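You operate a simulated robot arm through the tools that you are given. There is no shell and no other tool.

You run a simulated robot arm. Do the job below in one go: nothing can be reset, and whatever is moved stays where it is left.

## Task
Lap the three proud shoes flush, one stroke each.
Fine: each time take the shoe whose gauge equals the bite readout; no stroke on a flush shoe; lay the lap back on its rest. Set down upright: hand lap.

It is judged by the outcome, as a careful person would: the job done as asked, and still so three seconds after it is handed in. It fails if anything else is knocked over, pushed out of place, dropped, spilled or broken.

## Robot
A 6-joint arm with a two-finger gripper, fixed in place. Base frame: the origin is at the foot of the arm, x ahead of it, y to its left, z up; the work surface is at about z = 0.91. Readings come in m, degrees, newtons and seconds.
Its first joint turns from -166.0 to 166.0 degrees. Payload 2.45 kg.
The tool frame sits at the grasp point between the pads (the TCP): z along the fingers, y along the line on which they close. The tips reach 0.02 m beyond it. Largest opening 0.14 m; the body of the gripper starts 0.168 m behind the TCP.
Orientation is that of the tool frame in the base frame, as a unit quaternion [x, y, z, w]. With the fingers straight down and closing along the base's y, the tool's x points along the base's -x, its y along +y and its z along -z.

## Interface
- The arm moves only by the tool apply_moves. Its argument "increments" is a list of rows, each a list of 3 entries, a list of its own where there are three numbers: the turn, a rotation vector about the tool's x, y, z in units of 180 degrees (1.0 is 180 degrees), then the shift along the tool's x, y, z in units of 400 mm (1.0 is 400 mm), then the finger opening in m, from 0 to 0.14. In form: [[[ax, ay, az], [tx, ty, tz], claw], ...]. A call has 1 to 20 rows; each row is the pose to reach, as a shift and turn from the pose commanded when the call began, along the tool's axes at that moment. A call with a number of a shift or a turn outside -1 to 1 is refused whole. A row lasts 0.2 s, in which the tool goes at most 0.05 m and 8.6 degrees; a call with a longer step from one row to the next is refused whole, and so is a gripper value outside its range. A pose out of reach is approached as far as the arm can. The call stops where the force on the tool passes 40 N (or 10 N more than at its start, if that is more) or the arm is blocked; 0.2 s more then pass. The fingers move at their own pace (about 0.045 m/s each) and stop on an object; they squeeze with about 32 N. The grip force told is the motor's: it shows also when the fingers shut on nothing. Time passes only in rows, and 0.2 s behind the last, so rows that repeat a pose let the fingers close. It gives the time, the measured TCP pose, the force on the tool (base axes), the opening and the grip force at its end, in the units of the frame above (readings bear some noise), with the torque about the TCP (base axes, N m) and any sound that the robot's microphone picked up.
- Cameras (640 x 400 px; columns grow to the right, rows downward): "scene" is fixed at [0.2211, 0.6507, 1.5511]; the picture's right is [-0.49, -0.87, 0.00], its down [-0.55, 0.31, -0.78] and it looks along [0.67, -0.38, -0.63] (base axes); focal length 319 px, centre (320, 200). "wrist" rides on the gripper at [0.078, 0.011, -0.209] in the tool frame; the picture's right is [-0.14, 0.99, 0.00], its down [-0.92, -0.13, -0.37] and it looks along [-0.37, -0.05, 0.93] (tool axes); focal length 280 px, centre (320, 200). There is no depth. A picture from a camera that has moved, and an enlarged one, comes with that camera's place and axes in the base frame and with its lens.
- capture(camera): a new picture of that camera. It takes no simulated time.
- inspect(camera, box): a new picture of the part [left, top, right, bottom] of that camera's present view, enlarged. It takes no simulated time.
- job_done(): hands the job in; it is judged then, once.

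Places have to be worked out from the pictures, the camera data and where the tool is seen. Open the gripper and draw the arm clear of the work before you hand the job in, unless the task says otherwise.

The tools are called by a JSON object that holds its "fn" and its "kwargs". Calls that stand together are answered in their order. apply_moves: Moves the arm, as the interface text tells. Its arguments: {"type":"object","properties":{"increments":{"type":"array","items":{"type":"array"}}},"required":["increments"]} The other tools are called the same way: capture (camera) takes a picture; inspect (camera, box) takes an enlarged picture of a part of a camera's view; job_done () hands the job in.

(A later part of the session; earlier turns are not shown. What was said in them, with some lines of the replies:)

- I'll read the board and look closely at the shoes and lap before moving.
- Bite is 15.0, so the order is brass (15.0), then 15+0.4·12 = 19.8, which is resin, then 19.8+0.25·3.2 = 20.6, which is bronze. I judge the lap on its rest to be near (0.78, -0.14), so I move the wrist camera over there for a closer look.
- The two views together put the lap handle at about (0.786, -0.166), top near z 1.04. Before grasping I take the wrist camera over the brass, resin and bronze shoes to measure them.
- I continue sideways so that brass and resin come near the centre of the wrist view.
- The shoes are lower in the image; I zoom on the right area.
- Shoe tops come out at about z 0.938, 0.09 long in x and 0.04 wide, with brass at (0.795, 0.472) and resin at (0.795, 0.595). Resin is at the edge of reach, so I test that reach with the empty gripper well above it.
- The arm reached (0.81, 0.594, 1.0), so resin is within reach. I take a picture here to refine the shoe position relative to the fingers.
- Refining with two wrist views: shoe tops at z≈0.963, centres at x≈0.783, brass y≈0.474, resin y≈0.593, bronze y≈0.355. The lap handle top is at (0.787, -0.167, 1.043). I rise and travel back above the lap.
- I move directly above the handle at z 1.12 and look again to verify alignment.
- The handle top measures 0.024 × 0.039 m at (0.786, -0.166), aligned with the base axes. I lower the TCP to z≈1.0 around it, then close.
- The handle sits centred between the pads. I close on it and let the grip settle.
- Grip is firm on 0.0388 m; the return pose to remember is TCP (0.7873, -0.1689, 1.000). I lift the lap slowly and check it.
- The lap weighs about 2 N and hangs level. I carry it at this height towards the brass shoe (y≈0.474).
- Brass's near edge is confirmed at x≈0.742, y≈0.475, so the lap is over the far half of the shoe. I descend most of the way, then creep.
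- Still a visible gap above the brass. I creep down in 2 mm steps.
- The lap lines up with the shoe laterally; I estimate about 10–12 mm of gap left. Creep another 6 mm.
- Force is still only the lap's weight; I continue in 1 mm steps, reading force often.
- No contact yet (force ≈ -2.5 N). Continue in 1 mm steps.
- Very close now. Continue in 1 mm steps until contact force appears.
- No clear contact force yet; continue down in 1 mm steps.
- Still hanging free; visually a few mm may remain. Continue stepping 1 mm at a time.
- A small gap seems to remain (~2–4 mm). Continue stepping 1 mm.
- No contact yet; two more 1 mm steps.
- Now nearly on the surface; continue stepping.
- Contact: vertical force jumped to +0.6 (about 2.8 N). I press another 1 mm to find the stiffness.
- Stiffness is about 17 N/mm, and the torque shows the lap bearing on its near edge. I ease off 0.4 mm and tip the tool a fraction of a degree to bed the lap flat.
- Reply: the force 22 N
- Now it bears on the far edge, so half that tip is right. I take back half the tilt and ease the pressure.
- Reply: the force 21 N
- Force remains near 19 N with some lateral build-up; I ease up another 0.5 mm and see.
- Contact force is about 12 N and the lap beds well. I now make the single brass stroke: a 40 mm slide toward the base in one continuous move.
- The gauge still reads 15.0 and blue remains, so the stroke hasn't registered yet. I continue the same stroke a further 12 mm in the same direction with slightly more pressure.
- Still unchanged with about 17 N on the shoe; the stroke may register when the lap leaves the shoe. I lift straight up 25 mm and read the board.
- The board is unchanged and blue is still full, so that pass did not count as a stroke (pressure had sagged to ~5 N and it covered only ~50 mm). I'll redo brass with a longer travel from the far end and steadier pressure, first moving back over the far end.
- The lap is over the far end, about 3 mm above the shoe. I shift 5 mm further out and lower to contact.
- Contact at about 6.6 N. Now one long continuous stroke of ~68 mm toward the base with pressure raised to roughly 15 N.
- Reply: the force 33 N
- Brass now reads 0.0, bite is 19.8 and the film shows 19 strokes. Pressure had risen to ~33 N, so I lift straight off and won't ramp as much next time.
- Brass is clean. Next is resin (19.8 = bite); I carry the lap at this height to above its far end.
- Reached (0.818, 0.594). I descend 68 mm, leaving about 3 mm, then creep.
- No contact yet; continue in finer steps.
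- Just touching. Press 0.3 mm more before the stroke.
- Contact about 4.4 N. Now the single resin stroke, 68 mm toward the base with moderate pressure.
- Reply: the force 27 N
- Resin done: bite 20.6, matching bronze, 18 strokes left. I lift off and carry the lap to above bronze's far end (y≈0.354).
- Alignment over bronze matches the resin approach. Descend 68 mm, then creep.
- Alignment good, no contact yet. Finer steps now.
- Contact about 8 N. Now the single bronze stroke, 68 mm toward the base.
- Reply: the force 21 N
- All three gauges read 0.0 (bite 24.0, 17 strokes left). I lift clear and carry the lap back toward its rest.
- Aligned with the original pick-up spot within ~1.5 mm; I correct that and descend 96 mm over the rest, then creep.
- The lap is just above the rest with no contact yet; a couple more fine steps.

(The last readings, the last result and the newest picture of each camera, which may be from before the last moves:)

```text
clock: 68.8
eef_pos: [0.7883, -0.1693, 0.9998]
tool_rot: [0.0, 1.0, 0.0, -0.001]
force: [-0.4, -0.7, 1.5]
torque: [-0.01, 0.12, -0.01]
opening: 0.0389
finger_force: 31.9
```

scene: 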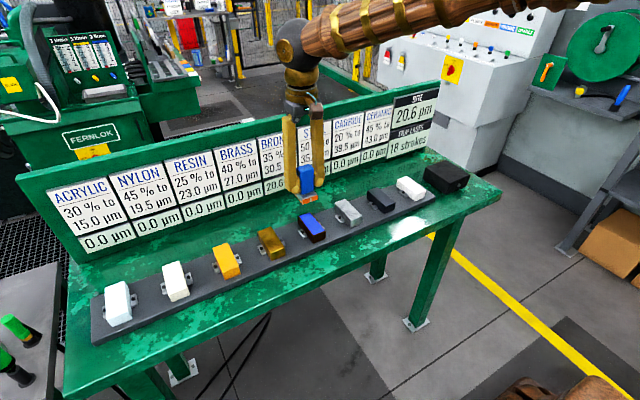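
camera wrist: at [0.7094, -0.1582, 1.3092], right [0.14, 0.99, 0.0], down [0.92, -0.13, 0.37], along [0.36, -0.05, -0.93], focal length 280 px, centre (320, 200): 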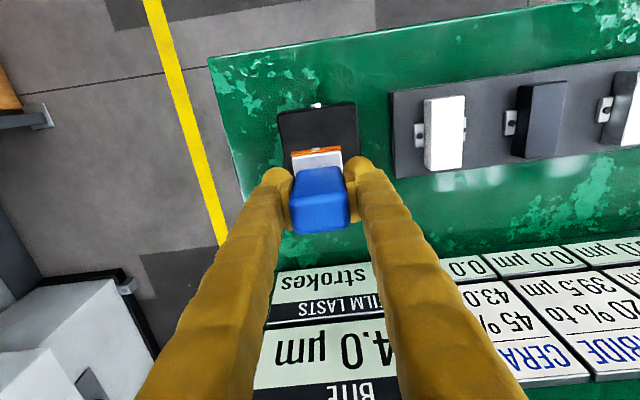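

The lap is down on the rest (~3.7 N contact). I open the fingers, hold, then check before withdrawing.

{"fn": "apply_moves", "kwargs": {"increments": [[[0, 0, 0], [0, 0, 0], 0.042], [[0, 0, 0], [0, 0, 0], 0.05], [[0, 0, 0], [0, 0, 0], 0.07], [[0, 0, 0], [0, 0, 0], 0.09], [[0, 0, 0], [0, 0, 0], 0.09]]}}

{"fn": "inspect", "kwargs": {"camera": "scene", "box": [410, 130, 490, 205]}}

{"fn": "inspect", "kwargs": {"camera": "wrist", "box": [240, 90, 400, 240]}}

```text
clock: 70.0
eef_pos: [0.7892, -0.1695, 1.0003]
tool_rot: [0.0, 1.0, -0.001, -0.001]
force: [0.1, -0.2, 1.0]
torque: [-0.01, 0.03, -0.01]
opening: 0.0899
finger_force: 0.0
```

```text
5.33 times, centred on (450, 168) of scene
camera zoom: at [0.2211, 0.6507, 1.5511], right [-0.49, -0.87, 0.0], down [-0.55, 0.31, -0.78], along [0.67, -0.38, -0.63], focal length 1704 px, centre (-373, 373)
```

zoom: 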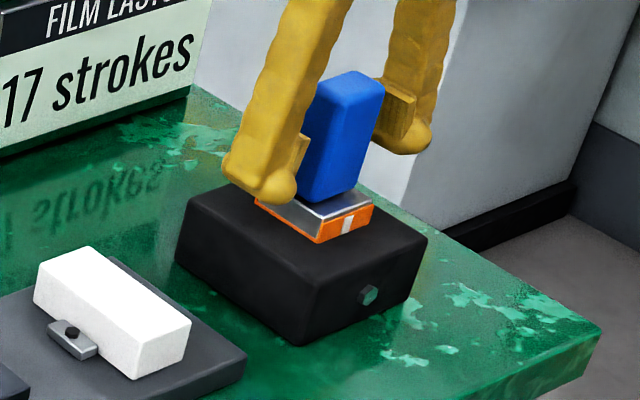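

```text
2.67 times, centred on (320, 165) of wrist
camera zoom: at [0.7101, -0.1601, 1.2094], right [0.14, 0.99, 0.0], down [0.92, -0.13, 0.37], along [0.36, -0.05, -0.93], focal length 748 px, centre (320, 293)
```

zoom: 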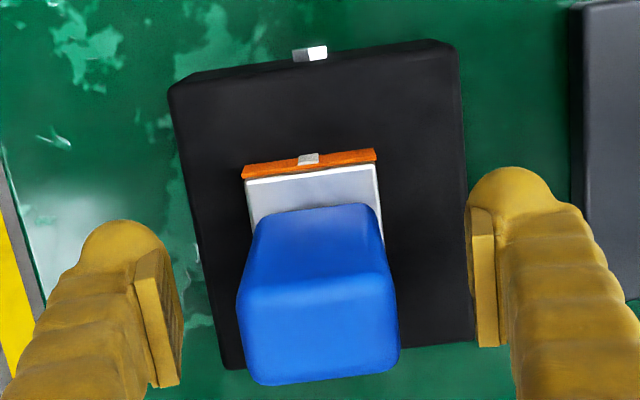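

The lap stands upright on the rest, fingers clear on both sides. I rise straight up, then back the arm away.

{"fn": "apply_moves", "kwargs": {"increments": [[[0, 0, 0], [0, 0, -0.05], 0.09], [[0, 0, 0], [0, 0, -0.13], 0.09], [[0, 0, 0], [0, 0, -0.23], 0.09], [[0, 0, 0], [0, 0, -0.34], 0.09], [[0, 0, 0], [0, 0, -0.45], 0.1], [[0, 0, 0], [0.08, 0, -0.5], 0.1], [[0, 0, 0], [0.18, 0, -0.52], 0.1], [[0, 0, 0], [0.28, 0, -0.52], 0.1], [[0, 0, 0], [0.36, 0, -0.52], 0.1], [[0, 0, 0], [0.36, 0, -0.52], 0.1]]}}

{"fn": "capture", "kwargs": {"camera": "scene"}}

{"fn": "capture", "kwargs": {"camera": "wrist"}}

{"fn": "inspect", "kwargs": {"camera": "scene", "box": [330, 130, 510, 250]}}

{"fn": "inspect", "kwargs": {"camera": "scene", "box": [40, 80, 450, 340]}}

```text
clock: 72.2
eef_pos: [0.6447, -0.1696, 1.2075]
tool_rot: [0.0, 1.0, 0.0, 0.0]
force: [0.2, 0.2, 0.4]
torque: [0.01, 0.0, -0.01]
opening: 0.1
finger_force: 0.1
```

```text
taken
```

scene: 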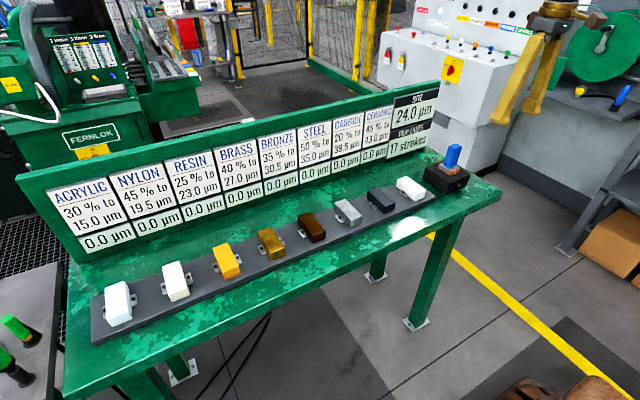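

```text
taken
camera wrist: at [0.5672, -0.1607, 1.4167], right [0.14, 0.99, 0.0], down [0.92, -0.13, 0.37], along [0.36, -0.05, -0.93], focal length 280 px, centre (320, 200)
```

wrist: 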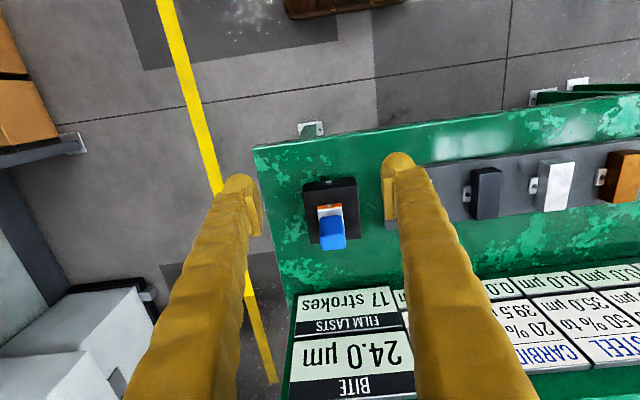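

```text
3.33 times, centred on (420, 190) of scene
camera zoom: at [0.2211, 0.6507, 1.5511], right [-0.49, -0.87, 0.0], down [-0.55, 0.31, -0.78], along [0.67, -0.38, -0.63], focal length 1065 px, centre (-13, 233)
```

zoom: 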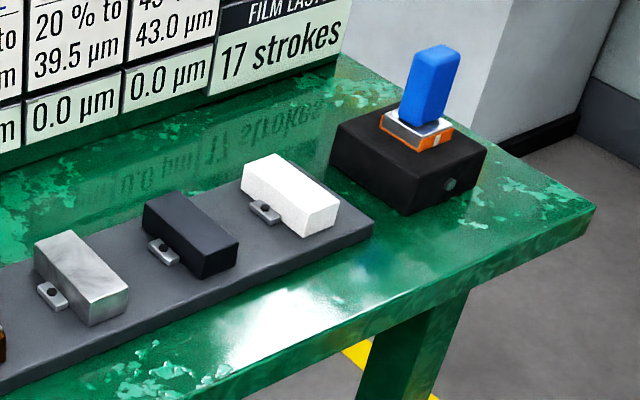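

```text
1.54 times, centred on (245, 210) of scene
camera zoom: at [0.2211, 0.6507, 1.5511], right [-0.49, -0.87, 0.0], down [-0.55, 0.31, -0.78], along [0.67, -0.38, -0.63], focal length 491 px, centre (435, 185)
```

zoom: 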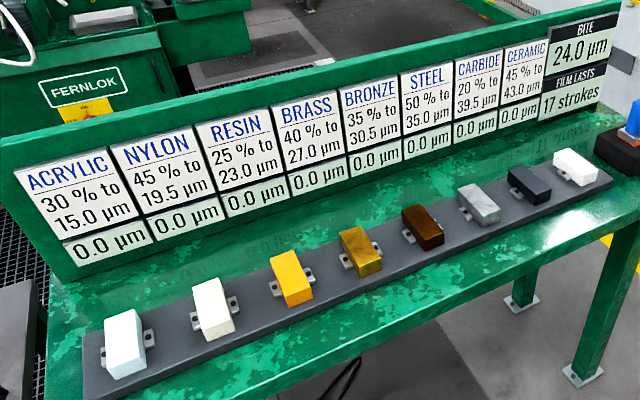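

All gauges read 0.0, the film shows 17 strokes (exactly three used), the lap stands upright on its rest, and the arm is clear with the gripper open. I hand the job in.

{"fn": "job_done", "kwargs": {}}

```text
The job is handed in.
```

The three proud shoes are lapped flush. All eight gauges read 0.0, and the lap is back upright on its rest.

- **Order:** I took brass at 15.0, then resin at 19.8, then bronze at 20.6. Each gauge matched the bite readout before its stroke. The bite now reads 24.0.
- **Stroke count:** The film counter went from 20 to 17, so exactly three strokes registered. None were on a flush shoe.
- **Extra pass on brass:** My first pass on brass was about 50 mm long and the pressure sagged to about 5 N. It changed neither the gauge nor the counter. I lifted off and made a full 68 mm stroke, which registered.
- **Pressure:** Force rose to about 33 N at the end of the brass stroke. I kept it lower on resin (about 27 N) and bronze (about 22 N).

The gripper is open and the arm is clear of the work. Nothing else on the bench looked moved in the last pictures.
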